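You operate a simulated robot arm through the tools that you are given. There is no shell and no other tool. Be economical: measure what you need, move in short steps, check, and stop when the job is done.

You are at the controls of a simulated robot arm. One attempt, no reset.

Task
Set voice, tempo, volume and shift as the yellow lesson card says.

Only the result counts: the job must be done as asked and must still hold three seconds after the hand-in. Knocking over, shifting, dropping, spilling or breaking anything else fails it.

Robot
A 7-joint arm with a two-finger parallel gripper, fixed in place. Base frame: the origin is at the foot of the arm, x ahead of it, y to its left, z up. Lengths are in mm, angles in rad, forces in N, time in s.
With the tool pointing down near the work surface it reaches from about 340 to 760 mm from the base axis. Its first joint turns from -2.007 to 2.007 rad. Payload 3.91 kg.
The TCP is the grasp point between the finger pads, 30 mm short of the fingertips. In the tool frame z runs along the fingers and y along their closing line. Largest opening 110 mm; finger width 20, thickness 10; the body of the gripper, 48 by 112 mm, starts 55 mm behind the TCP.
Orientation is told as [roll, pitch, yaw] about the base's x, y, z axes, in that order, counted from this pose: with the fingers straight down and closing along the base's y, the tool's x points along the base's -x, its y along +y and its z along -z.

Tools
- The arm moves only by the tool jog_arm. Its arguments are lists of equal length, an entry for each row: "rotation": the turn, a rotation vector about the base's x, y, z in degrees, a list of three; "dp": the shift along the base's x, y, z in mm, a list of three; "hand": the opening, from 0 (shut) to 1 (fully open). In form: {"rotation": [[wx, wy, wz], ...], "dp": [[x, y, z], ...], "hand": [hand, ...]}. A call has 1 to 8 rows; each row is the pose to reach, as a shift and turn from the pose commanded when the call began. A row lasts 0.2 s, in which the tool goes at most 50 mm and 0.15 rad; a call with a longer step from one row to the next is refused whole, and so is a gripper value outside its range. Where a pose cannot be reached the arm comes as near as it can. A force on the tool above 40 N (or 10 N above the force at the start of the call, whichever is more), or a blocked arm, ends the call early, and 0.2 s more pass. Each finger travels about 108 mm/s and halts on what it meets, pressing with about 24 N; the grip force reading is that of the motor and also rises with nothing between the fingers. The clock runs only during rows and for 0.2 s after the last one: add rows that repeat a pose to give the fingers time. It gives the time, the measured TCP pose, the force on the tool (base axes), the opening and the grip force at its end, in the units of the frame above (readings bear some noise).
- Cameras (640 x 400 px; columns grow to the right, rows downward): "scene" is fixed at [50, -649.9, 1326.9]; the picture's right is [0.54, -0.84, 0.00], its down [-0.37, -0.24, -0.90] and it looks along [0.76, 0.48, -0.44] (base axes); focal length 308 px, centre (320, 200). "wrist" rides on the gripper at [-36, 0, -57] in the tool frame; the picture's right is [0.00, -1.00, 0.00], its down [0.97, 0.00, -0.24] and it looks along [0.24, 0.00, 0.97] (tool axes); focal length 218 px, centre (320, 200). There is no depth. A picture from a camera that has moved, and an enlarged one, comes with that camera's place and axes in the base frame and with its lens.
- capture(camera): a new picture of that camera. It takes no simulated time.
- raise_lower(by): slides the trunk up (or, below 0, down) by that many mm; the arm rides with it, the base frame stays. It gives what a move gives, with no picture.
- zoom(camera, box): a new picture of the part [left, top, right, bottom] of that camera's present view, enlarged. It takes no simulated time.
- close_job(): hands the job in; it is judged then, once.

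Go step by step. Nothing tells you positions but the pictures and the camera data: compare them with the known pose of the tool, close in by small moves and look again before you grip or let go. The budget is 120 turns and 64 pictures, counting those below and the enlarged ones. Unless the task says otherwise, let go and move clear before handing in, and close with one line.

The tools are called as name(argument=value, ...) on one line, values as JSON. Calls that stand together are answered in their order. jog_arm: Moves the arm, as the interface text tells. Its arguments: {"type":"object","properties":{"rotation":{"type":"array"},"dp":{"type":"array"},"hand":{"type":"array"}},"required":["rotation","dp","hand"]} The other tools are called the same way: raise_lower (by) slides the trunk up or down; capture (camera) takes a picture; zoom (camera, box) takes an enlarged picture of a part of a camera's view; close_job () hands the job in.

At the start:

```text
t: 0.0
ee_pos: [593.9, 269.5, 1073.5]
ee_rot: [0.001, -0.002, -0.001]
force: [-0.1, 0.3, -0.6]
finger_gap: 110.0
grip_force: 0.1
trunk travel left (down, up): [-675.0, 315.0]
```

scene: 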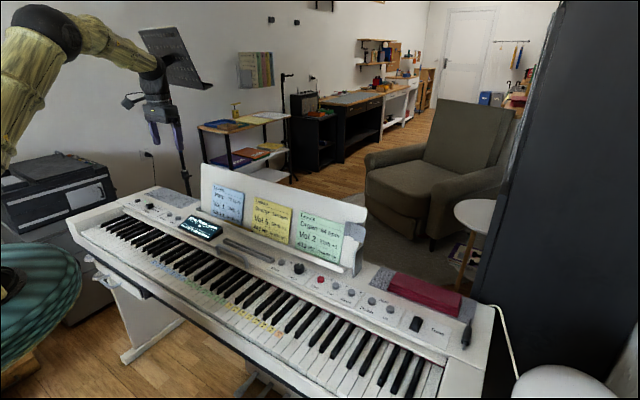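
wrist: 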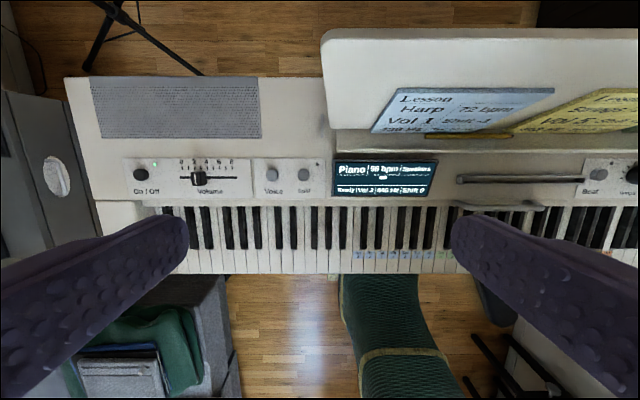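

I see a keyboard with three lesson cards, a display and controls. I'll zoom in on the yellow card, the display and the panel.

zoom(camera="scene", box=[240, 190, 300, 250])

zoom(camera="scene", box=[260, 240, 480, 360])

zoom(camera="wrist", box=[110, 140, 450, 210])

zoom(camera="wrist", box=[500, 80, 640, 210])

```text
6.67 times, centred on (270, 220) of scene
camera zoom: at [50.0, -649.9, 1326.9], right [0.54, -0.84, 0.0], down [-0.37, -0.24, -0.9], along [0.76, 0.48, -0.44], focal length 2055 px, centre (653, 67)
```

zoom: 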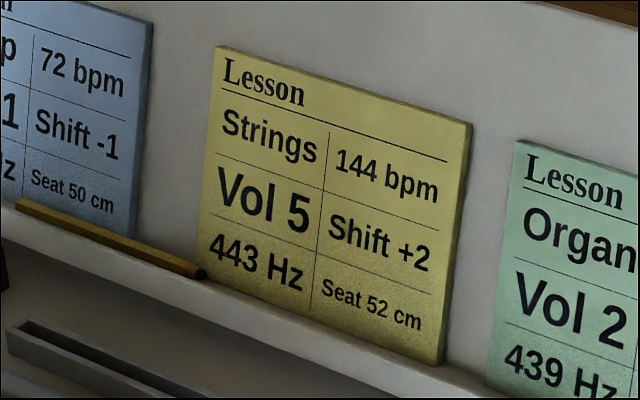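

```text
2.91 times, centred on (370, 300) of scene
camera zoom: at [50.0, -649.9, 1326.9], right [0.54, -0.84, 0.0], down [-0.37, -0.24, -0.9], along [0.76, 0.48, -0.44], focal length 897 px, centre (174, -91)
```

zoom: 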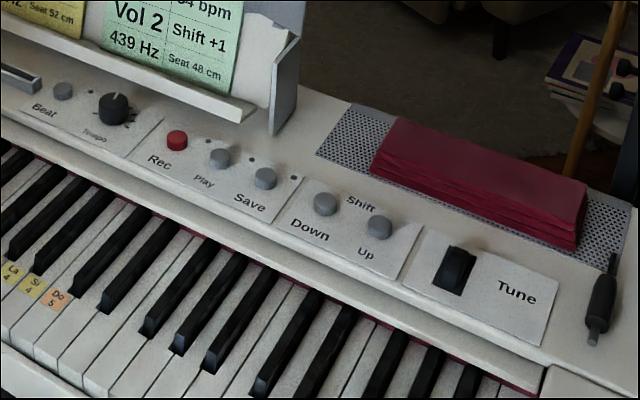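

```text
1.88 times, centred on (280, 175) of wrist
camera zoom: at [631.0, 270.3, 1129.7], right [0.0, -1.0, 0.0], down [-0.97, 0.0, 0.24], along [-0.24, 0.0, -0.97], focal length 411 px, centre (395, 247)
```

zoom: 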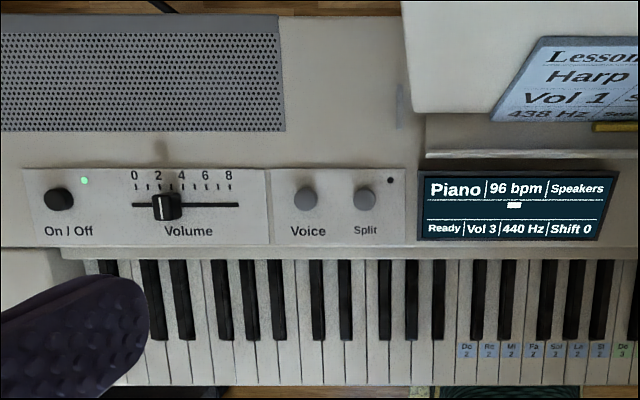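

```text
3.08 times, centred on (570, 145) of wrist
camera zoom: at [631.0, 270.3, 1129.7], right [0.0, -1.0, 0.0], down [-0.97, 0.0, 0.24], along [-0.24, 0.0, -0.97], focal length 672 px, centre (-449, 369)
```

zoom: 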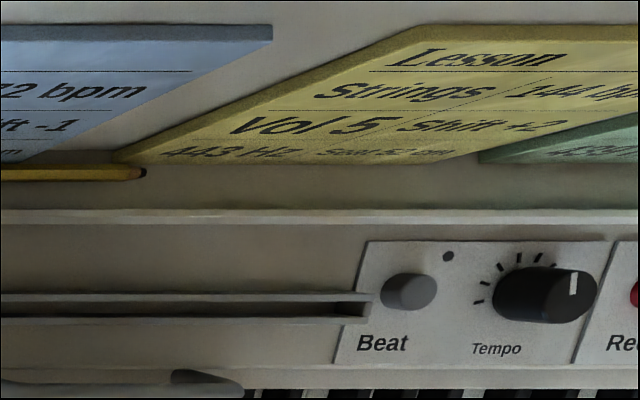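

The yellow card asks for Strings, 144 bpm, Vol 5 and Shift +2. The panel is at about z = 790 and the Voice button near (590, 343). I'll shut the fingers and move above it.

jog_arm(rotation=[[0, 0, 0], [0, 0, 0], [0, 0, 0], [0, 0, 0], [0, 0, 0], [0, 0, 0]], dp=[[-1, 18, -40], [-2, 36, -80], [-3, 54, -120], [-4, 73, -160], [-4, 73, -195], [-4, 73, -195]], hand=[0, 0, 0, 0, 0, 0])

capture(camera="wrist")

zoom(camera="scene", box=[90, 160, 250, 260])

```text
t: 1.4
ee_pos: [590.3, 342.4, 878.6]
ee_rot: [0.0, -0.001, 0.0]
force: [-0.1, 0.1, 0.1]
finger_gap: 0.0
grip_force: 24.3
trunk travel left (down, up): [-675.0, 315.0]
```

```text
57 pictures are left
camera wrist: at [627.0, 343.5, 934.9], right [0.0, -1.0, 0.0], down [-0.97, 0.0, 0.24], along [-0.24, 0.0, -0.97], focal length 218 px, centre (320, 200)
```

wrist: 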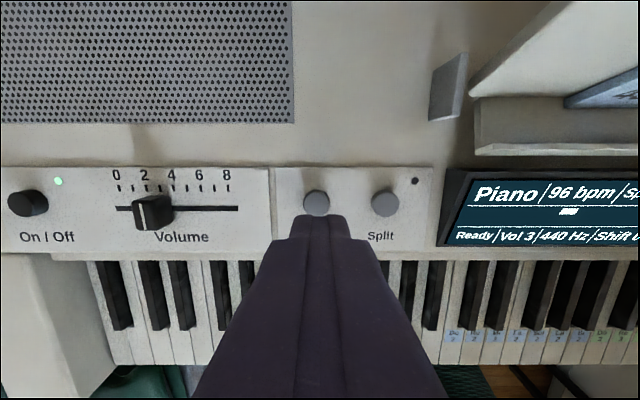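

```text
4.00 times, centred on (170, 210) of scene
camera zoom: at [50.0, -649.9, 1326.9], right [0.54, -0.84, 0.0], down [-0.37, -0.24, -0.9], along [0.76, 0.48, -0.44], focal length 1233 px, centre (920, 160)
```

zoom: 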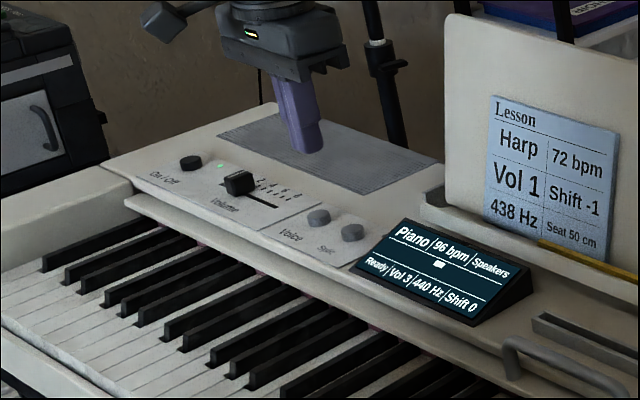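

Voice measures about (589, 346), with its top near z = 786. I'll descend to just above it.

jog_arm(rotation=[[0, 0, 0], [0, 0, 0], [0, 0, 0]], dp=[[-1, 3, -20], [-1, 3, -45], [-1, 3, -45]], hand=[0, 0, 0])

capture(camera="wrist")

zoom(camera="scene", box=[130, 185, 210, 235])

```text
t: 2.2
ee_pos: [589.8, 344.8, 832.9]
ee_rot: [-0.001, -0.002, 0.0]
force: [-0.2, -0.2, -0.6]
finger_gap: 0.1
grip_force: 24.1
trunk travel left (down, up): [-675.0, 315.0]
```

```text
55 pictures are left
camera wrist: at [625.7, 346.2, 889.8], right [0.0, -1.0, 0.0], down [-0.97, 0.0, 0.24], along [-0.24, 0.0, -0.97], focal length 218 px, centre (320, 200)
```

wrist: 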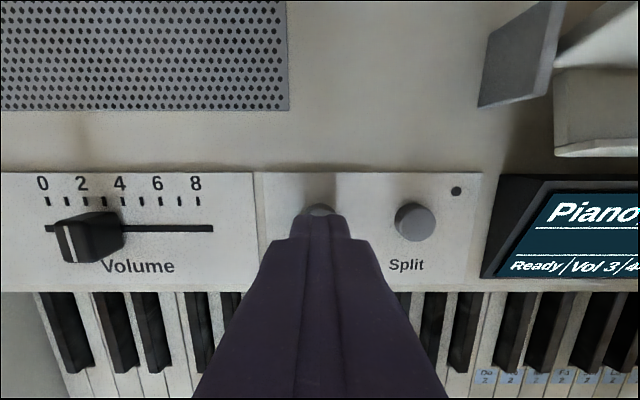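

```text
8.00 times, centred on (170, 210) of scene
camera zoom: at [50.0, -649.9, 1326.9], right [0.54, -0.84, 0.0], down [-0.37, -0.24, -0.9], along [0.76, 0.48, -0.44], focal length 2466 px, centre (1520, 120)
```

zoom: 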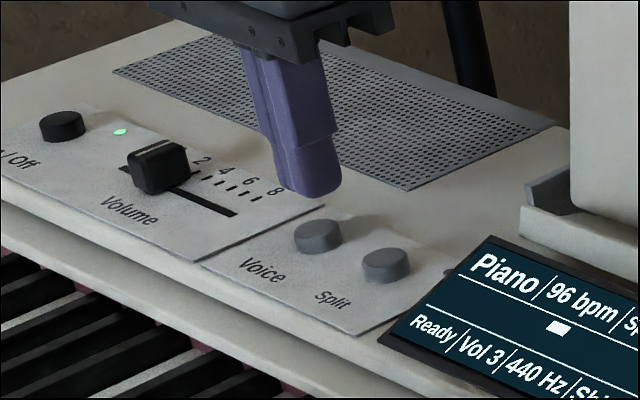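

The tip is about 20 mm above the button (top at about z = 781). I'll press down slowly and then back off.

jog_arm(rotation=[[0, 0, 0], [0, 0, 0], [0, 0, 0], [0, 0, 0], [0, 0, 0]], dp=[[-1, 1, -12], [-1, 1, -17], [-1, 1, -19], [-1, 1, -21], [-1, 1, -23]], hand=[0, 0, 0, 0, 0])

zoom(camera="scene", box=[140, 195, 236, 255])

```text
t: 3.4
ee_pos: [587.6, 345.0, 812.4]
ee_rot: [0.001, -0.004, -0.001]
force: [-0.5, -2.3, 9.1]
finger_gap: 0.0
grip_force: 24.2
trunk travel left (down, up): [-675.0, 315.0]
```

```text
6.67 times, centred on (188, 225) of scene
camera zoom: at [50.0, -649.9, 1326.9], right [0.54, -0.84, 0.0], down [-0.37, -0.24, -0.9], along [0.76, 0.48, -0.44], focal length 2055 px, centre (1200, 33)
```

zoom: 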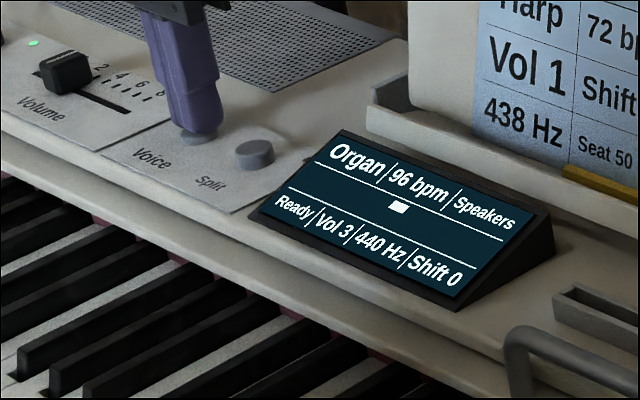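

The first press changed the voice to Organ. I'll lift and press again.

jog_arm(rotation=[[0, 0, 0], [0, 0, 0], [0, 0, 0], [0, 0, 0], [0, 0, 0]], dp=[[0, 0, 8], [0, 0, 8], [0, 0, 4], [0, 0, 2], [0, 0, 0]], hand=[0, 0, 0, 0, 0])

zoom(camera="scene", box=[140, 195, 236, 255])

```text
t: 4.6
ee_pos: [588.5, 345.5, 810.6]
ee_rot: [0.0, -0.004, -0.002]
force: [-2.0, -0.4, 9.0]
finger_gap: 0.0
grip_force: 23.7
trunk travel left (down, up): [-675.0, 315.0]
```

```text
6.67 times, centred on (188, 225) of scene
camera zoom: at [50.0, -649.9, 1326.9], right [0.54, -0.84, 0.0], down [-0.37, -0.24, -0.9], along [0.76, 0.48, -0.44], focal length 2055 px, centre (1200, 33)
```

zoom: 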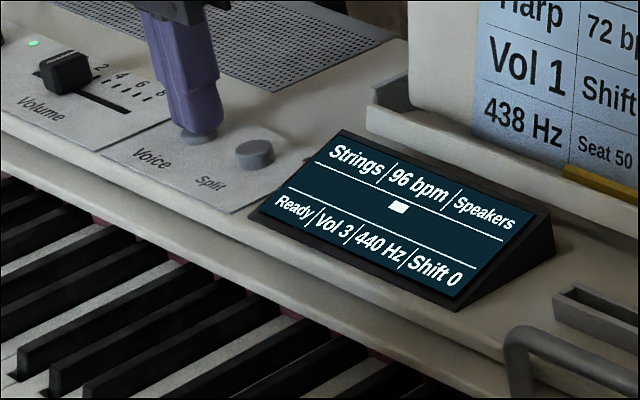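

The display now reads Strings. Next is the volume slider, which I take to be at about (582, 461). I'll rise, move over it with the fingers partly open, and look.

jog_arm(rotation=[[0, 0, 0], [0, 0, 0], [0, 0, 0], [0, 0, 0], [0, 0, 0], [0, 0, 0]], dp=[[0, 0, 25], [0, 0, 50], [-2, 40, 50], [-4, 80, 50], [-6, 115, 50], [-6, 115, 50]], hand=[0, 0, 0.3, 0.5, 0.5, 0.5])

capture(camera="wrist")

zoom(camera="scene", box=[110, 175, 206, 235])

```text
t: 6.0
ee_pos: [581.2, 461.6, 859.4]
ee_rot: [-0.001, -0.001, 0.0]
force: [-0.1, 0.3, -0.1]
finger_gap: 54.9
grip_force: 0.0
trunk travel left (down, up): [-675.0, 315.0]
```

```text
51 pictures are left
camera wrist: at [618.8, 463.1, 916.1], right [0.0, -1.0, 0.0], down [-0.97, 0.0, 0.24], along [-0.24, 0.0, -0.97], focal length 218 px, centre (320, 200)
```

wrist: 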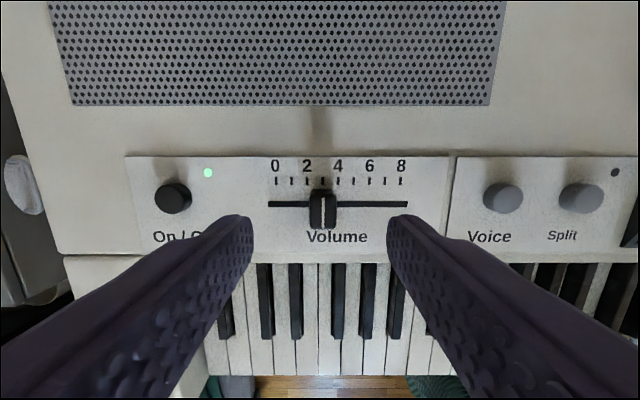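

```text
6.67 times, centred on (158, 205) of scene
camera zoom: at [50.0, -649.9, 1326.9], right [0.54, -0.84, 0.0], down [-0.37, -0.24, -0.9], along [0.76, 0.48, -0.44], focal length 2055 px, centre (1400, 167)
```

zoom: 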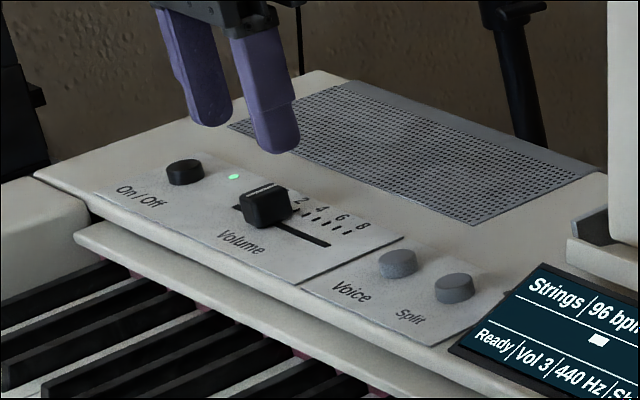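

The slider knob is centred between the fingers at (582, 461). I'll descend so the tips straddle it just above the panel.

jog_arm(rotation=[[0, 0, 0], [0, 0, 0], [0, 0, 0], [0, 0, 0]], dp=[[1, 0, -20], [1, 0, -40], [1, 0, -48], [1, 0, -48]], hand=[0.5, 0.5, 0.5, 0.5])

zoom(camera="scene", box=[110, 175, 206, 235])

capture(camera="wrist")

```text
t: 7.0
ee_pos: [584.1, 461.9, 811.6]
ee_rot: [0.001, -0.002, 0.0]
force: [0.6, 0.7, -0.4]
finger_gap: 55.0
grip_force: 0.1
trunk travel left (down, up): [-675.0, 315.0]
```

```text
6.67 times, centred on (158, 205) of scene
camera zoom: at [50.0, -649.9, 1326.9], right [0.54, -0.84, 0.0], down [-0.37, -0.24, -0.9], along [0.76, 0.48, -0.44], focal length 2055 px, centre (1400, 167)
```

zoom: 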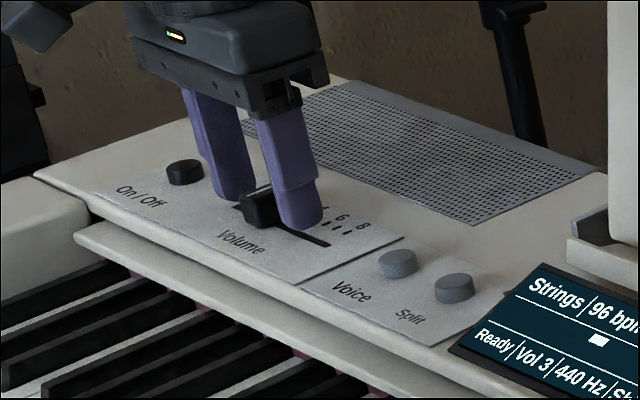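

```text
48 pictures are left
camera wrist: at [620.0, 462.5, 868.0], right [0.0, -1.0, 0.0], down [-0.97, 0.0, 0.24], along [-0.24, 0.0, -0.97], focal length 218 px, centre (320, 200)
```

wrist: 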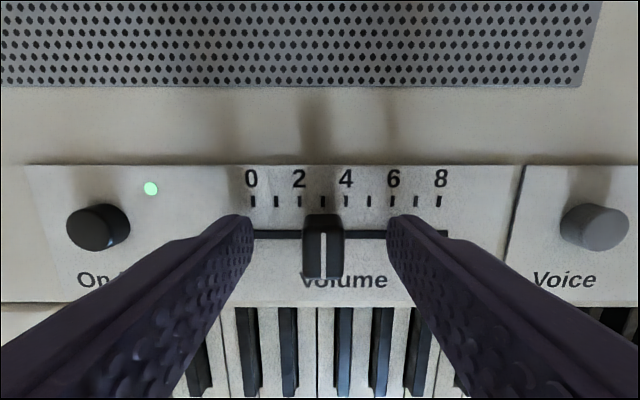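

The knob sits between the fingers, so I'll close on it.

jog_arm(rotation=[[0, 0, 0], [0, 0, 0], [0, 0, 0]], dp=[[-1, 0, 0], [-1, 0, 0], [-1, 0, 0]], hand=[0.3, 0.1, 0.1])

zoom(camera="scene", box=[130, 185, 242, 255])

```text
t: 7.8
ee_pos: [583.1, 461.0, 811.7]
ee_rot: [0.001, -0.001, 0.001]
force: [1.0, -1.0, 2.2]
finger_gap: 15.5
grip_force: 44.9
trunk travel left (down, up): [-675.0, 315.0]
```

```text
5.71 times, centred on (186, 220) of scene
camera zoom: at [50.0, -649.9, 1326.9], right [0.54, -0.84, 0.0], down [-0.37, -0.24, -0.9], along [0.76, 0.48, -0.44], focal length 1761 px, centre (1086, 86)
```

zoom: 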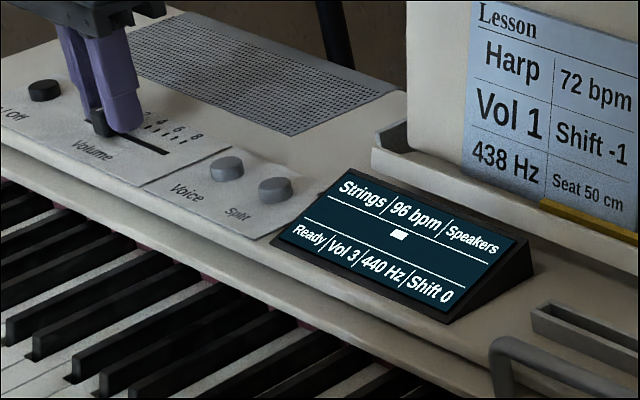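

The knob is gripped and the display still shows Vol 3. I'll slide it toward -y by about 18 mm and check.

jog_arm(rotation=[[0, 0, 0], [0, 0, 0], [0, 0, 0], [0, 0, 0], [0, 0, 0]], dp=[[0, -5, 0], [0, -10, 0], [0, -15, 0], [0, -18, 0], [0, -18, 0]], hand=[0.1, 0.1, 0.1, 0.1, 0.1])

zoom(camera="scene", box=[130, 185, 242, 255])

capture(camera="wrist")

```text
t: 9.0
ee_pos: [582.9, 444.1, 812.2]
ee_rot: [-0.001, -0.002, -0.001]
force: [-0.7, 0.4, 0.9]
finger_gap: 15.9
grip_force: 44.9
trunk travel left (down, up): [-675.0, 315.0]
```

```text
5.71 times, centred on (186, 220) of scene
camera zoom: at [50.0, -649.9, 1326.9], right [0.54, -0.84, 0.0], down [-0.37, -0.24, -0.9], along [0.76, 0.48, -0.44], focal length 1761 px, centre (1086, 86)
```

zoom: 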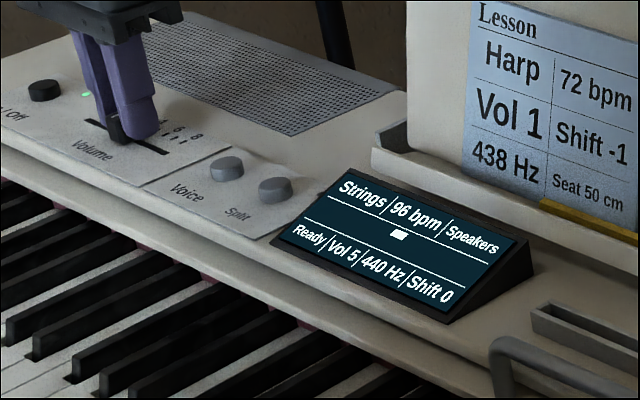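

```text
45 pictures are left
camera wrist: at [618.8, 444.4, 868.7], right [0.0, -1.0, 0.0], down [-0.97, 0.0, 0.24], along [-0.24, 0.0, -0.97], focal length 218 px, centre (320, 200)
```

wrist: 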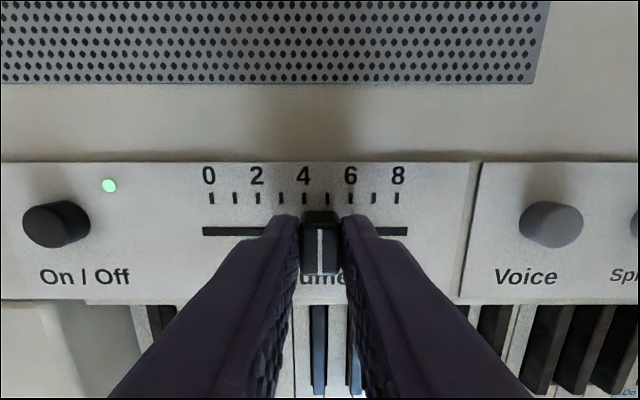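

The display reads Vol 5, but the knob is slightly short of the 5 tick. I'll nudge it 2.5 mm further, then release and rise.

jog_arm(rotation=[[0, 0, 0], [0, 0, 0], [0, 0, 0], [0, 0, 0], [0, 0, 0], [0, 0, 0]], dp=[[0, -2.5, 0], [0, -2.5, 0], [0, -2.5, 0], [0, -2.5, 0], [0, -2.5, 30], [0, -2.5, 70]], hand=[0.1, 0.1, 0.3, 0.4, 0.4, 0.4])

zoom(camera="scene", box=[130, 185, 242, 255])

zoom(camera="scene", box=[260, 245, 340, 295])

```text
t: 10.4
ee_pos: [582.0, 441.2, 882.1]
ee_rot: [-0.001, -0.002, -0.001]
force: [-0.3, -0.3, 0.2]
finger_gap: 44.0
grip_force: 0.0
trunk travel left (down, up): [-675.0, 315.0]
```

```text
5.71 times, centred on (186, 220) of scene
camera zoom: at [50.0, -649.9, 1326.9], right [0.54, -0.84, 0.0], down [-0.37, -0.24, -0.9], along [0.76, 0.48, -0.44], focal length 1761 px, centre (1086, 86)
```

zoom: 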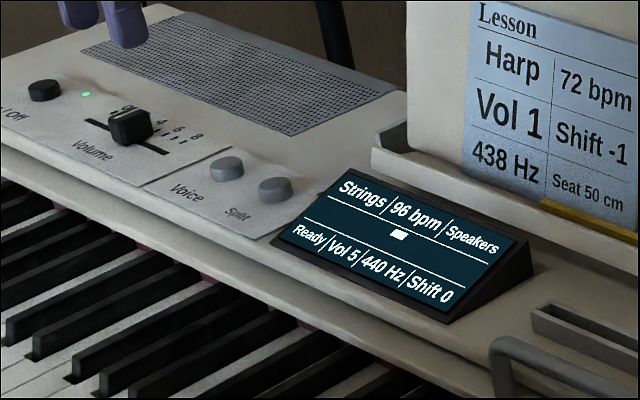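

```text
8.00 times, centred on (300, 270) of scene
camera zoom: at [50.0, -649.9, 1326.9], right [0.54, -0.84, 0.0], down [-0.37, -0.24, -0.9], along [0.76, 0.48, -0.44], focal length 2466 px, centre (480, -360)
```

zoom: 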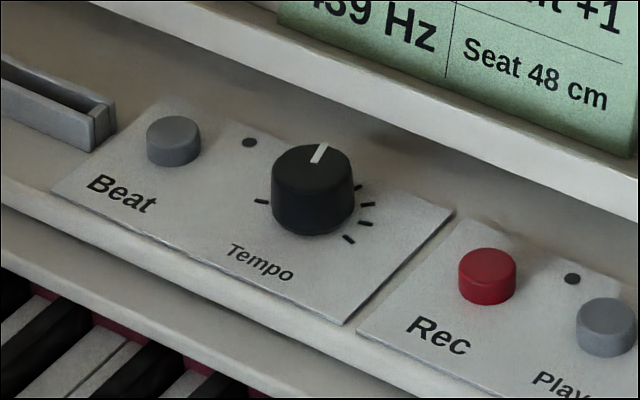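

Volume is 5 and the knob is free. The Tempo knob is near (588, -235), so I'll travel there with some height in front of the music stand.

jog_arm(rotation=[[0, 0, 0], [0, 0, 0], [0, 0, 0], [0, 0, 0], [0, 0, 0], [0, 0, 0], [0, 0, 0], [0, 0, 0]], dp=[[0, -20, 40], [0, -50, 75], [0, -98, 75], [0, -146, 75], [0, -194, 75], [0, -242, 75], [0, -290, 75], [0, -338, 75]], hand=[0.5, 0.5, 0.5, 0.5, 0.5, 0.5, 0.5, 0.5])

jog_arm(rotation=[[0, 0, 0], [0, 0, 0], [0, 0, 0], [0, 0, 0], [0, 0, 0], [0, 0, 0], [0, 0, 0], [0, 0, 0]], dp=[[0, -48, 0], [0, -96, 0], [0, -144, 0], [0, -192, 0], [0, -240, 0], [0, -288, 0], [0, -336, 0], [0, -336, 0]], hand=[0.5, 0.5, 0.5, 0.5, 0.5, 0.5, 0.5, 0.5])

capture(camera="wrist")

capture(camera="scene")

```text
t: 12.2
ee_pos: [581.9, 101.6, 958.0]
ee_rot: [-0.001, -0.001, 0.001]
force: [0.0, 0.3, 0.2]
finger_gap: 54.8
grip_force: 0.0
trunk travel left (down, up): [-675.0, 315.0]
```

```text
t: 14.0
ee_pos: [583.1, -233.3, 958.3]
ee_rot: [0.002, -0.002, 0.003]
force: [0.7, 0.0, 0.2]
finger_gap: 54.8
grip_force: 0.0
trunk travel left (down, up): [-675.0, 315.0]
```

```text
42 pictures are left
camera wrist: at [619.9, -232.3, 1013.5], right [0.0, -1.0, 0.0], down [-0.97, 0.0, 0.24], along [-0.24, 0.0, -0.97], focal length 218 px, centre (320, 200)
```

wrist: 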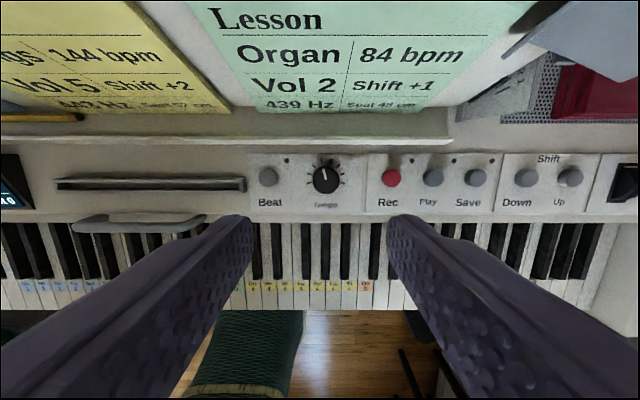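

```text
41 pictures are left
```

scene: 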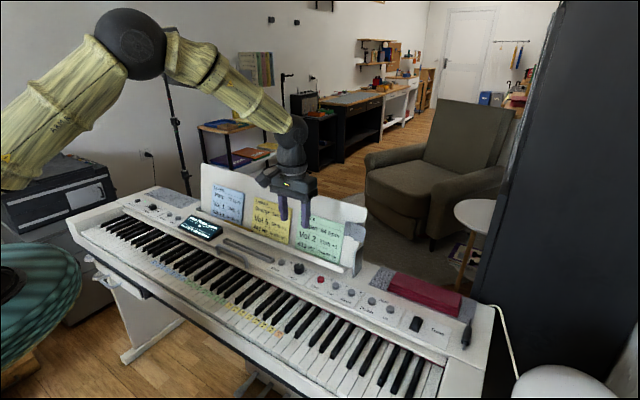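

Tempo is at about (588, -238), and the card stand face is around x = 650. I'll look at the knob's scale first.

zoom(camera="wrist", box=[290, 148, 370, 213])

```text
6.15 times, centred on (330, 180) of wrist
camera zoom: at [619.9, -232.3, 1013.5], right [0.0, -1.0, 0.0], down [-0.97, 0.0, 0.24], along [-0.24, 0.0, -0.97], focal length 1343 px, centre (258, 320)
```

zoom: 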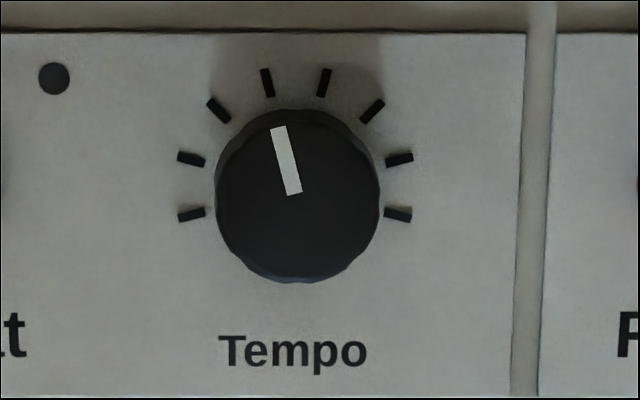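

The scale has 8 ticks about 29° apart. The pointer is on the 4th at 96, so with steps of 12 the last tick would be 144, about 117° clockwise away. I'll pre-turn by +30° and lower around the knob.

jog_arm(rotation=[[0, 0, 8], [0, 0, 16], [0, 0, 24], [0, 0, 30], [0, 0, 30], [0, 0, 30]], dp=[[2, -2, -30], [5, -5.5, -60], [5, -5.5, -90], [5, -5.5, -115], [5, -5.5, -115], [5, -5.5, -115]], hand=[0.5, 0.5, 0.5, 0.5, 0.5, 0.5])

capture(camera="wrist")

zoom(camera="scene", box=[240, 190, 368, 290])

```text
t: 15.4
ee_pos: [586.7, -237.8, 841.4]
ee_rot: [-0.001, -0.002, 0.526]
force: [0.4, 0.3, -0.5]
finger_gap: 55.1
grip_force: 0.0
trunk travel left (down, up): [-675.0, 315.0]
```

```text
39 pictures are left
camera wrist: at [619.2, -220.1, 898.0], right [0.5, -0.87, 0.0], down [-0.84, -0.49, 0.24], along [-0.21, -0.12, -0.97], focal length 218 px, centre (320, 200)
```

wrist: 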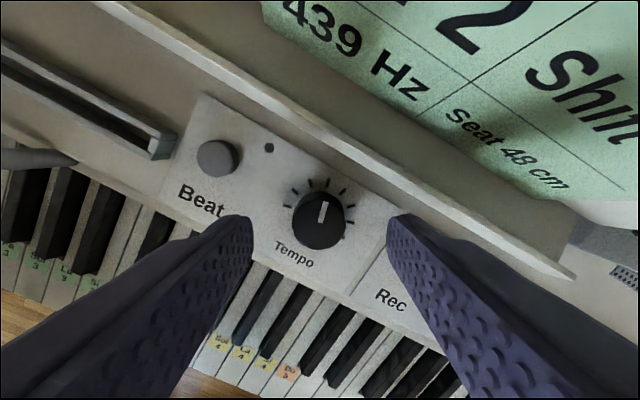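

```text
4.00 times, centred on (304, 240) of scene
camera zoom: at [50.0, -649.9, 1326.9], right [0.54, -0.84, 0.0], down [-0.37, -0.24, -0.9], along [0.76, 0.48, -0.44], focal length 1233 px, centre (384, 40)
```

zoom: 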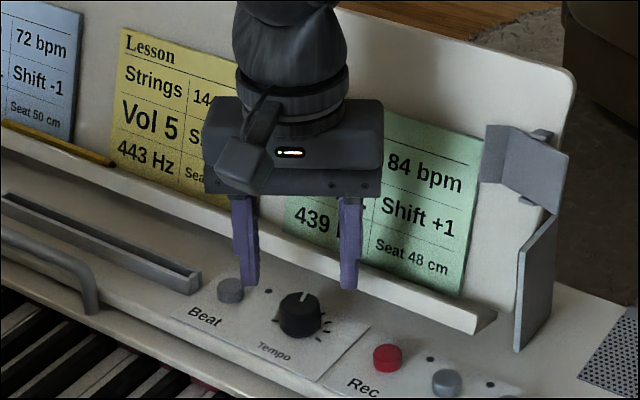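

The knob is centred at about (589, -237.5). I'll lower around it and close.

jog_arm(rotation=[[0, 0, 0], [0, 0, 0], [0, 0, 0], [0, 0, 0], [0, 0, 0]], dp=[[1.5, 0, -14], [1.5, 0, -27], [1.5, 0, -27], [1.5, 0, -27], [1.5, 0, -27]], hand=[0.5, 0.5, 0.35, 0.2, 0.2])

zoom(camera="scene", box=[176, 200, 336, 300])

capture(camera="wrist")

```text
t: 16.6
ee_pos: [589.3, -238.3, 814.4]
ee_rot: [0.0, -0.001, 0.524]
force: [-2.6, 3.1, 0.4]
finger_gap: 27.9
grip_force: 45.3
trunk travel left (down, up): [-675.0, 315.0]
```

```text
4.00 times, centred on (256, 250) of scene
camera zoom: at [50.0, -649.9, 1326.9], right [0.54, -0.84, 0.0], down [-0.37, -0.24, -0.9], along [0.76, 0.48, -0.44], focal length 1233 px, centre (576, 0)
```

zoom: 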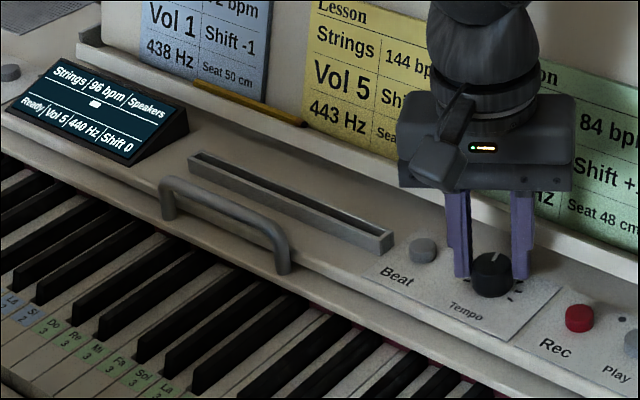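

```text
36 pictures are left
camera wrist: at [620.0, -219.1, 871.5], right [0.5, -0.87, 0.0], down [-0.84, -0.49, 0.24], along [-0.21, -0.12, -0.97], focal length 218 px, centre (320, 200)
```

wrist: 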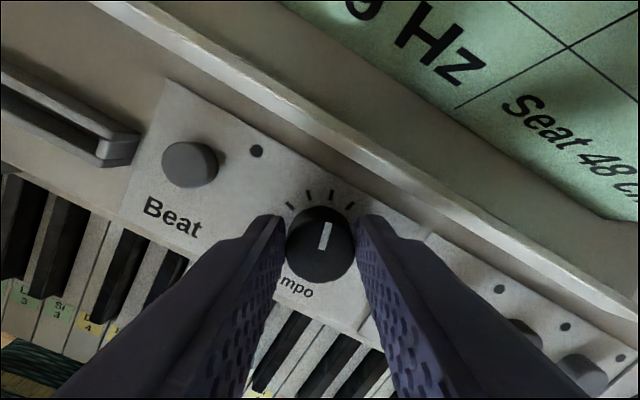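

The knob is gripped (gap 27.9). I'll turn it clockwise by 58°.

jog_arm(rotation=[[0, 0, -8], [0, 0, -16], [0, 0, -24], [0, 0, -32], [0, 0, -40], [0, 0, -48], [0, 0, -58], [0, 0, -58]], dp=[[0, 0, 0], [0, 0, 0], [0, 0, 0], [0, 0, 0], [0, 0, 0], [0, 0, 0], [0, 0, 0], [0, 0, 0]], hand=[0.2, 0.2, 0.2, 0.2, 0.2, 0.2, 0.2, 0.2])

zoom(camera="scene", box=[176, 200, 336, 300])

```text
refused: row 7 steps farther than a row can; nothing moved
```

```text
4.00 times, centred on (256, 250) of scene
camera zoom: at [50.0, -649.9, 1326.9], right [0.54, -0.84, 0.0], down [-0.37, -0.24, -0.9], along [0.76, 0.48, -0.44], focal length 1233 px, centre (576, 0)
```

zoom: 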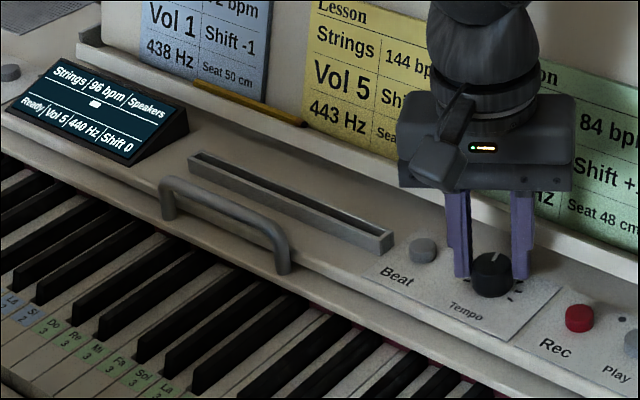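

The call was refused because one row stepped too far and nothing moved, so the knob is still gripped. I'll use even 8° steps.

jog_arm(rotation=[[0, 0, -8], [0, 0, -16], [0, 0, -24], [0, 0, -32], [0, 0, -40], [0, 0, -48], [0, 0, -56], [0, 0, -60]], dp=[[0, 0, 0], [0, 0, 0], [0, 0, 0], [0, 0, 0], [0, 0, 0], [0, 0, 0], [0, 0, 0], [0, 0, 0]], hand=[0.2, 0.2, 0.2, 0.2, 0.2, 0.2, 0.2, 0.2])

zoom(camera="scene", box=[176, 200, 336, 300])

```text
t: 18.4
ee_pos: [588.2, -242.5, 814.9]
ee_rot: [-0.001, -0.002, -0.526]
force: [-5.2, -17.0, -3.1]
finger_gap: 28.0
grip_force: 44.6
trunk travel left (down, up): [-675.0, 315.0]
```

```text
4.00 times, centred on (256, 250) of scene
camera zoom: at [50.0, -649.9, 1326.9], right [0.54, -0.84, 0.0], down [-0.37, -0.24, -0.9], along [0.76, 0.48, -0.44], focal length 1233 px, centre (576, 0)
```

zoom: 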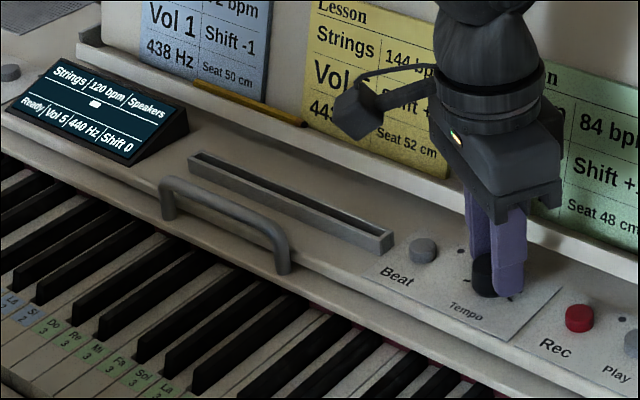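

Tempo reads 120, so two ticks took it up by 24 and 144 is two ticks (58°) further. I'll open, turn back +60° and recentre slightly toward (586, -240).

jog_arm(rotation=[[0, 0, 0], [0, 0, 0], [0, 0, 8], [0, 0, 16], [0, 0, 24], [0, 0, 32], [0, 0, 40], [0, 0, 48]], dp=[[0, 0, 0], [-3, -2, 0], [-3, -2, 0], [-3, -2, 0], [-3, -2, 0], [-3, -2, 0], [-3, -2, 0], [-3, -2, 0]], hand=[0.4, 0.5, 0.5, 0.5, 0.5, 0.5, 0.5, 0.5])

jog_arm(rotation=[[0, 0, 8], [0, 0, 14], [0, 0, 14]], dp=[[0, 0, 0], [0, 0, 0], [0, 0, 0]], hand=[0.5, 0.5, 0.5])

capture(camera="wrist")

zoom(camera="scene", box=[176, 200, 336, 300])

```text
t: 20.2
ee_pos: [586.0, -240.5, 815.5]
ee_rot: [0.0, -0.002, 0.317]
force: [0.3, 0.5, 0.3]
finger_gap: 54.6
grip_force: 0.2
trunk travel left (down, up): [-675.0, 315.0]
```

```text
t: 21.0
ee_pos: [586.7, -242.1, 815.0]
ee_rot: [0.0, -0.003, 0.56]
force: [0.3, -0.3, 0.2]
finger_gap: 55.1
grip_force: 0.1
trunk travel left (down, up): [-675.0, 315.0]
```

```text
33 pictures are left
camera wrist: at [617.3, -220.8, 871.6], right [0.53, -0.85, 0.0], down [-0.82, -0.52, 0.24], along [-0.2, -0.13, -0.97], focal length 218 px, centre (320, 200)
```

wrist: 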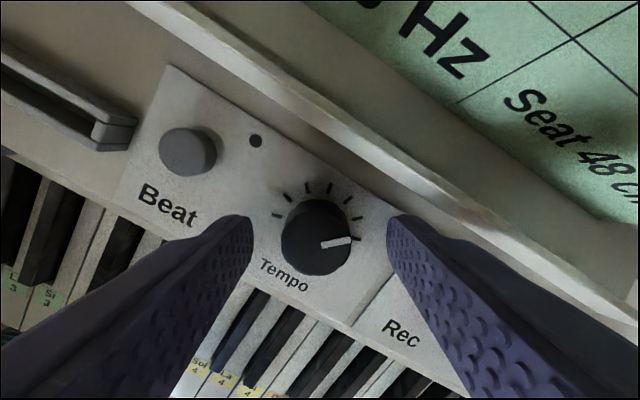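

```text
4.00 times, centred on (256, 250) of scene
camera zoom: at [50.0, -649.9, 1326.9], right [0.54, -0.84, 0.0], down [-0.37, -0.24, -0.9], along [0.76, 0.48, -0.44], focal length 1233 px, centre (576, 0)
```

zoom: 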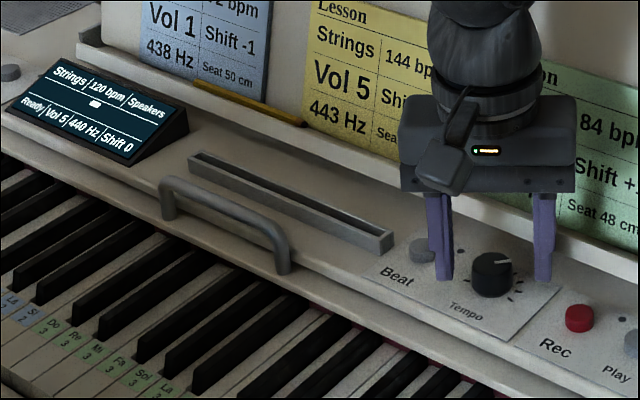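

The knob is roughly centred and still at 120. I'll grip it again and turn clockwise.

jog_arm(rotation=[[0, 0, 0], [0, 0, 0], [0, 0, 0], [0, 0, -8], [0, 0, -16], [0, 0, -24], [0, 0, -32], [0, 0, -40]], dp=[[0, 1, 0], [0, 1, 0], [0, 1, 0], [0, 1, 0], [0, 1, 0], [0, 1, 0], [0, 1, 0], [0, 1, 0]], hand=[0.35, 0.2, 0.2, 0.2, 0.2, 0.2, 0.2, 0.2])

jog_arm(rotation=[[0, 0, -8], [0, 0, -16], [0, 0, -18], [0, 0, -18]], dp=[[0, 0, 0], [0, 0, 0], [0, 0, 0], [0, 0, 0]], hand=[0.2, 0.2, 0.2, 0.2])

zoom(camera="scene", box=[176, 200, 336, 300])

capture(camera="wrist")

```text
t: 22.8
ee_pos: [586.3, -240.0, 815.8]
ee_rot: [-0.002, -0.002, -0.141]
force: [-2.9, 0.8, -3.0]
finger_gap: 27.5
grip_force: 45.0
trunk travel left (down, up): [-675.0, 315.0]
```

```text
t: 23.8
ee_pos: [585.9, -240.8, 815.6]
ee_rot: [0.001, 0.0, -0.455]
force: [-5.3, -0.5, -3.5]
finger_gap: 27.8
grip_force: 45.0
trunk travel left (down, up): [-675.0, 315.0]
```

```text
4.00 times, centred on (256, 250) of scene
camera zoom: at [50.0, -649.9, 1326.9], right [0.54, -0.84, 0.0], down [-0.37, -0.24, -0.9], along [0.76, 0.48, -0.44], focal length 1233 px, centre (576, 0)
```

zoom: 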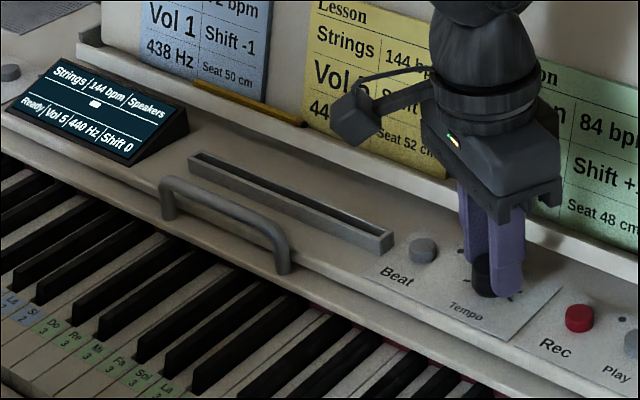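

```text
30 pictures are left
camera wrist: at [618.8, -254.9, 871.7], right [-0.44, -0.9, 0.0], down [-0.87, 0.43, 0.24], along [-0.22, 0.1, -0.97], focal length 218 px, centre (320, 200)
```

wrist: 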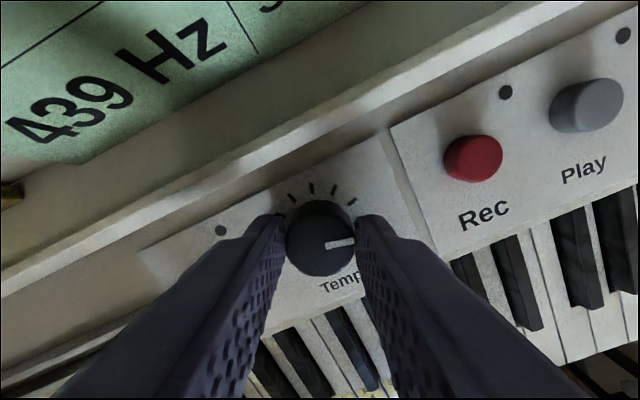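

Tempo reads 144. I'll release, rise, straighten the yaw and head toward the Shift Up button.

jog_arm(rotation=[[0, 0, 0], [0, 0, 0], [0, 0, 0], [0, 0, 8], [0, 0, 16], [0, 0, 26], [0, 0, 26], [0, 0, 26]], dp=[[0, 0, 0], [0, 0, 0], [0, 0, 35], [0, 0, 80], [0, -40, 90], [0, -80, 90], [0, -125, 90], [0, -170, 90]], hand=[0.4, 0.5, 0.5, 0.5, 0.3, 0.1, 0, 0])

```text
refused: row 6 steps farther than a row can; nothing moved
```

One step was too large, so I'll repeat with smaller turns.

jog_arm(rotation=[[0, 0, 0], [0, 0, 0], [0, 0, 0], [0, 0, 5], [0, 0, 12], [0, 0, 19], [0, 0, 26], [0, 0, 26]], dp=[[0, 0, 0], [0, 0, 0], [0, 0, 35], [0, 0, 80], [0, -40, 90], [0, -80, 90], [0, -125, 90], [0, -170, 90]], hand=[0.4, 0.5, 0.5, 0.5, 0.3, 0.1, 0, 0])

jog_arm(rotation=[[-7.5, 0, 0], [-15, 0, 0], [-15, 0, 0]], dp=[[2, -40, -10], [2, -75, -20], [2, -75, -20]], hand=[0, 0, 0])

capture(camera="wrist")

capture(camera="scene")

```text
t: 25.6
ee_pos: [587.9, -410.1, 905.9]
ee_rot: [0.0, 0.0, 0.001]
force: [0.7, -0.1, -0.2]
finger_gap: 0.1
grip_force: 24.5
trunk travel left (down, up): [-675.0, 315.0]
```

```text
t: 26.4
ee_pos: [588.9, -486.4, 885.8]
ee_rot: [-0.264, -0.001, 0.0]
force: [-0.1, 0.4, 0.8]
finger_gap: 0.0
grip_force: 23.8
trunk travel left (down, up): [-675.0, 315.0]
```

```text
29 pictures are left
camera wrist: at [625.5, -469.9, 940.6], right [0.0, -0.97, 0.26], down [-0.97, 0.06, 0.23], along [-0.24, -0.25, -0.94], focal length 218 px, centre (320, 200)
```

wrist: 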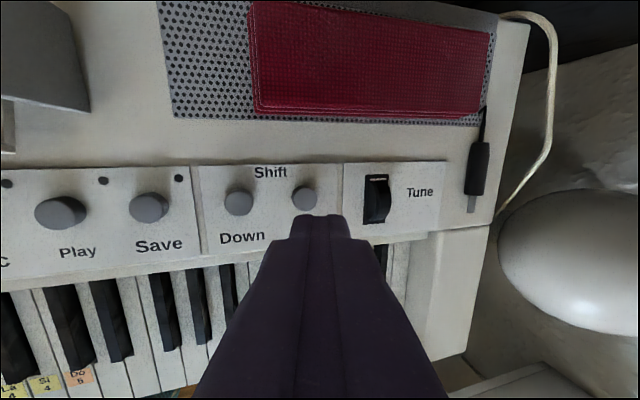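

```text
28 pictures are left
```

scene: 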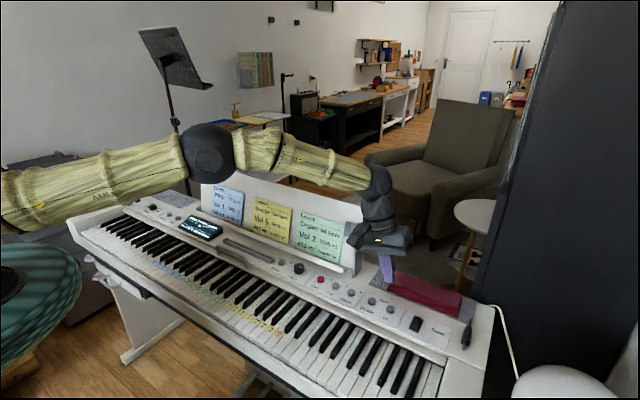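

Shift Up measures about (588, -501), top near z = 783. I'll move over it and come down to about 15 mm above.

jog_arm(rotation=[[0, 0, 0], [0, 0, 0], [0, 0, 0], [0, 0, 0]], dp=[[-1, -16, -10], [-1, -16, -35], [-1, -16, -55], [-1, -16, -55]], hand=[0, 0, 0, 0])

capture(camera="wrist")

zoom(camera="scene", box=[340, 260, 436, 335])

```text
t: 27.4
ee_pos: [586.7, -501.0, 830.0]
ee_rot: [-0.263, -0.002, -0.001]
force: [-0.2, 1.1, 0.0]
finger_gap: 0.1
grip_force: 23.9
trunk travel left (down, up): [-675.0, 315.0]
```

```text
27 pictures are left
camera wrist: at [623.7, -485.6, 884.3], right [0.0, -0.97, 0.26], down [-0.97, 0.06, 0.23], along [-0.24, -0.25, -0.94], focal length 218 px, centre (320, 200)
```

wrist: 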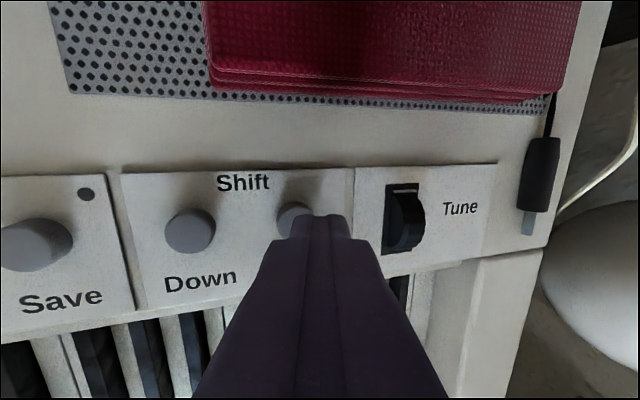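

```text
5.33 times, centred on (388, 298) of scene
camera zoom: at [50.0, -649.9, 1326.9], right [0.54, -0.84, 0.0], down [-0.37, -0.24, -0.9], along [0.76, 0.48, -0.44], focal length 1644 px, centre (-43, -320)
```

zoom: 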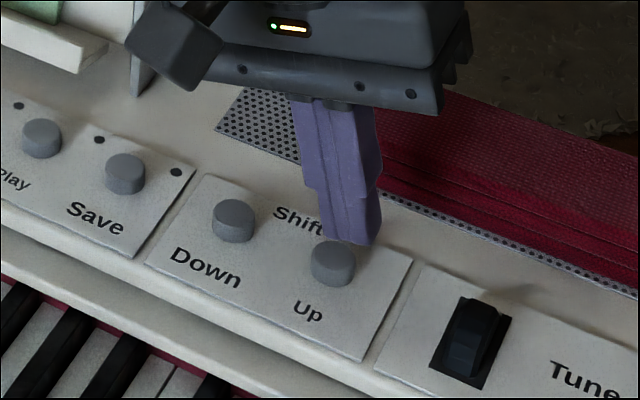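

The tip is right above Up. I'll press slowly.

jog_arm(rotation=[[0, 0, 0], [0, 0, 0], [0, 0, 0], [0, 0, 0], [0, 0, 0]], dp=[[1, 0, -9], [1, 0, -13], [1, 0, -15], [1, 0, -17], [1, 0, -19]], hand=[0, 0, 0, 0, 0])

zoom(camera="scene", box=[170, 205, 234, 245])

zoom(camera="scene", box=[340, 260, 436, 335])

```text
t: 28.6
ee_pos: [588.1, -500.6, 813.6]
ee_rot: [-0.263, -0.004, 0.001]
force: [-1.9, 0.7, 6.5]
finger_gap: 0.1
grip_force: 24.2
trunk travel left (down, up): [-675.0, 315.0]
```

```text
10.00 times, centred on (202, 225) of scene
camera zoom: at [50.0, -649.9, 1326.9], right [0.54, -0.84, 0.0], down [-0.37, -0.24, -0.9], along [0.76, 0.48, -0.44], focal length 3082 px, centre (1500, -50)
```

zoom: 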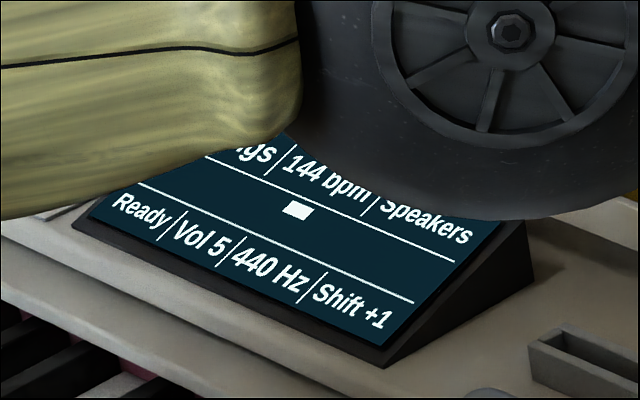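

```text
5.33 times, centred on (388, 298) of scene
camera zoom: at [50.0, -649.9, 1326.9], right [0.54, -0.84, 0.0], down [-0.37, -0.24, -0.9], along [0.76, 0.48, -0.44], focal length 1644 px, centre (-43, -320)
```

zoom: 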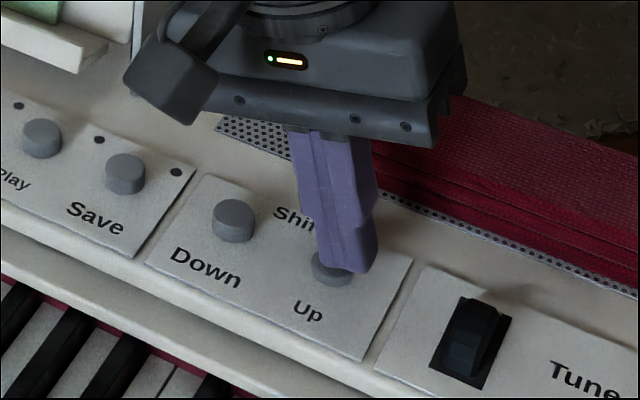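

The display reads Shift +1. I'll lift and press once more.

jog_arm(rotation=[[0, 0, 0], [0, 0, 0], [0, 0, 0], [0, 0, 0], [0, 0, 0]], dp=[[0, 0, 8], [0, 0, 8], [0, 0, 4], [0, 0, 2], [0, 0, 0]], hand=[0, 0, 0, 0, 0])

zoom(camera="scene", box=[170, 205, 234, 245])

```text
t: 29.8
ee_pos: [587.9, -500.4, 811.8]
ee_rot: [-0.264, -0.003, 0.001]
force: [-0.6, 1.6, 6.3]
finger_gap: 0.0
grip_force: 24.0
trunk travel left (down, up): [-675.0, 315.0]
```

```text
10.00 times, centred on (202, 225) of scene
camera zoom: at [50.0, -649.9, 1326.9], right [0.54, -0.84, 0.0], down [-0.37, -0.24, -0.9], along [0.76, 0.48, -0.44], focal length 3082 px, centre (1500, -50)
```

zoom: 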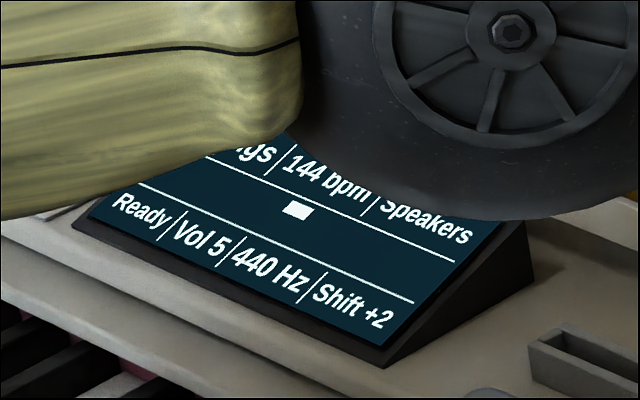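

Shift is now +2. I'll rise clear and verify the display.

jog_arm(rotation=[[0, 0, 0], [0, 0, 0], [0, 0, 0], [7, 0, 0], [14, 0, 0], [14, 0, 0]], dp=[[0, 0, 30], [0, 0, 70], [0, 0, 115], [0, 40, 140], [0, 80, 160], [0, 80, 160]], hand=[0, 0, 0, 0, 0, 0])

zoom(camera="scene", box=[170, 205, 234, 245])

capture(camera="scene")

```text
t: 31.2
ee_pos: [589.3, -420.8, 970.7]
ee_rot: [-0.016, -0.002, 0.001]
force: [-0.2, 0.0, -0.3]
finger_gap: 0.0
grip_force: 23.6
trunk travel left (down, up): [-675.0, 315.0]
```

```text
10.00 times, centred on (202, 225) of scene
camera zoom: at [50.0, -649.9, 1326.9], right [0.54, -0.84, 0.0], down [-0.37, -0.24, -0.9], along [0.76, 0.48, -0.44], focal length 3082 px, centre (1500, -50)
```

zoom: 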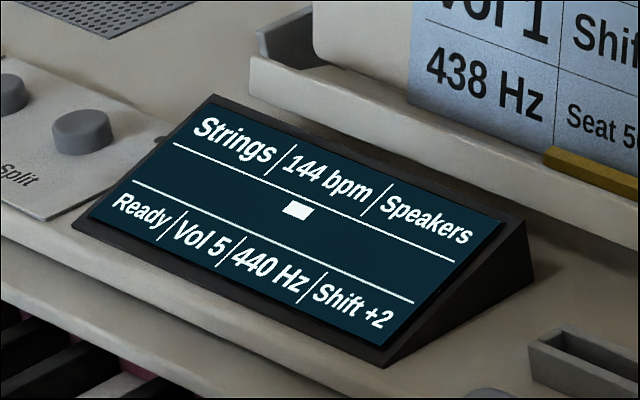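

```text
21 pictures are left
```

scene: 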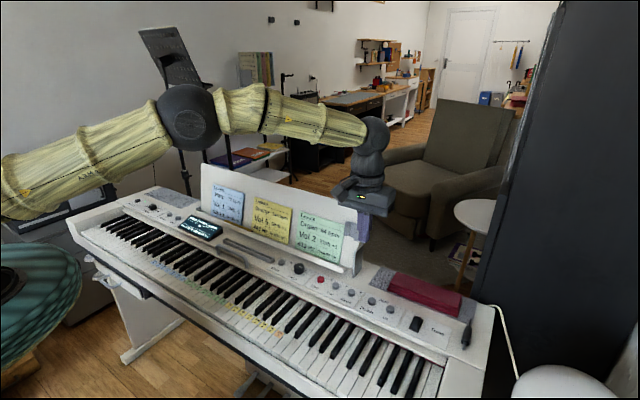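

The display reads Strings, 144 bpm, Vol 5 and Shift +2, and nothing else has moved. I'm handing in.

close_job()

```text
The job is handed in.
```

The keyboard is set as the yellow card says: Strings, 144 bpm, Vol 5 and Shift +2. I left tuning at 440 Hz because you didn't ask for it.
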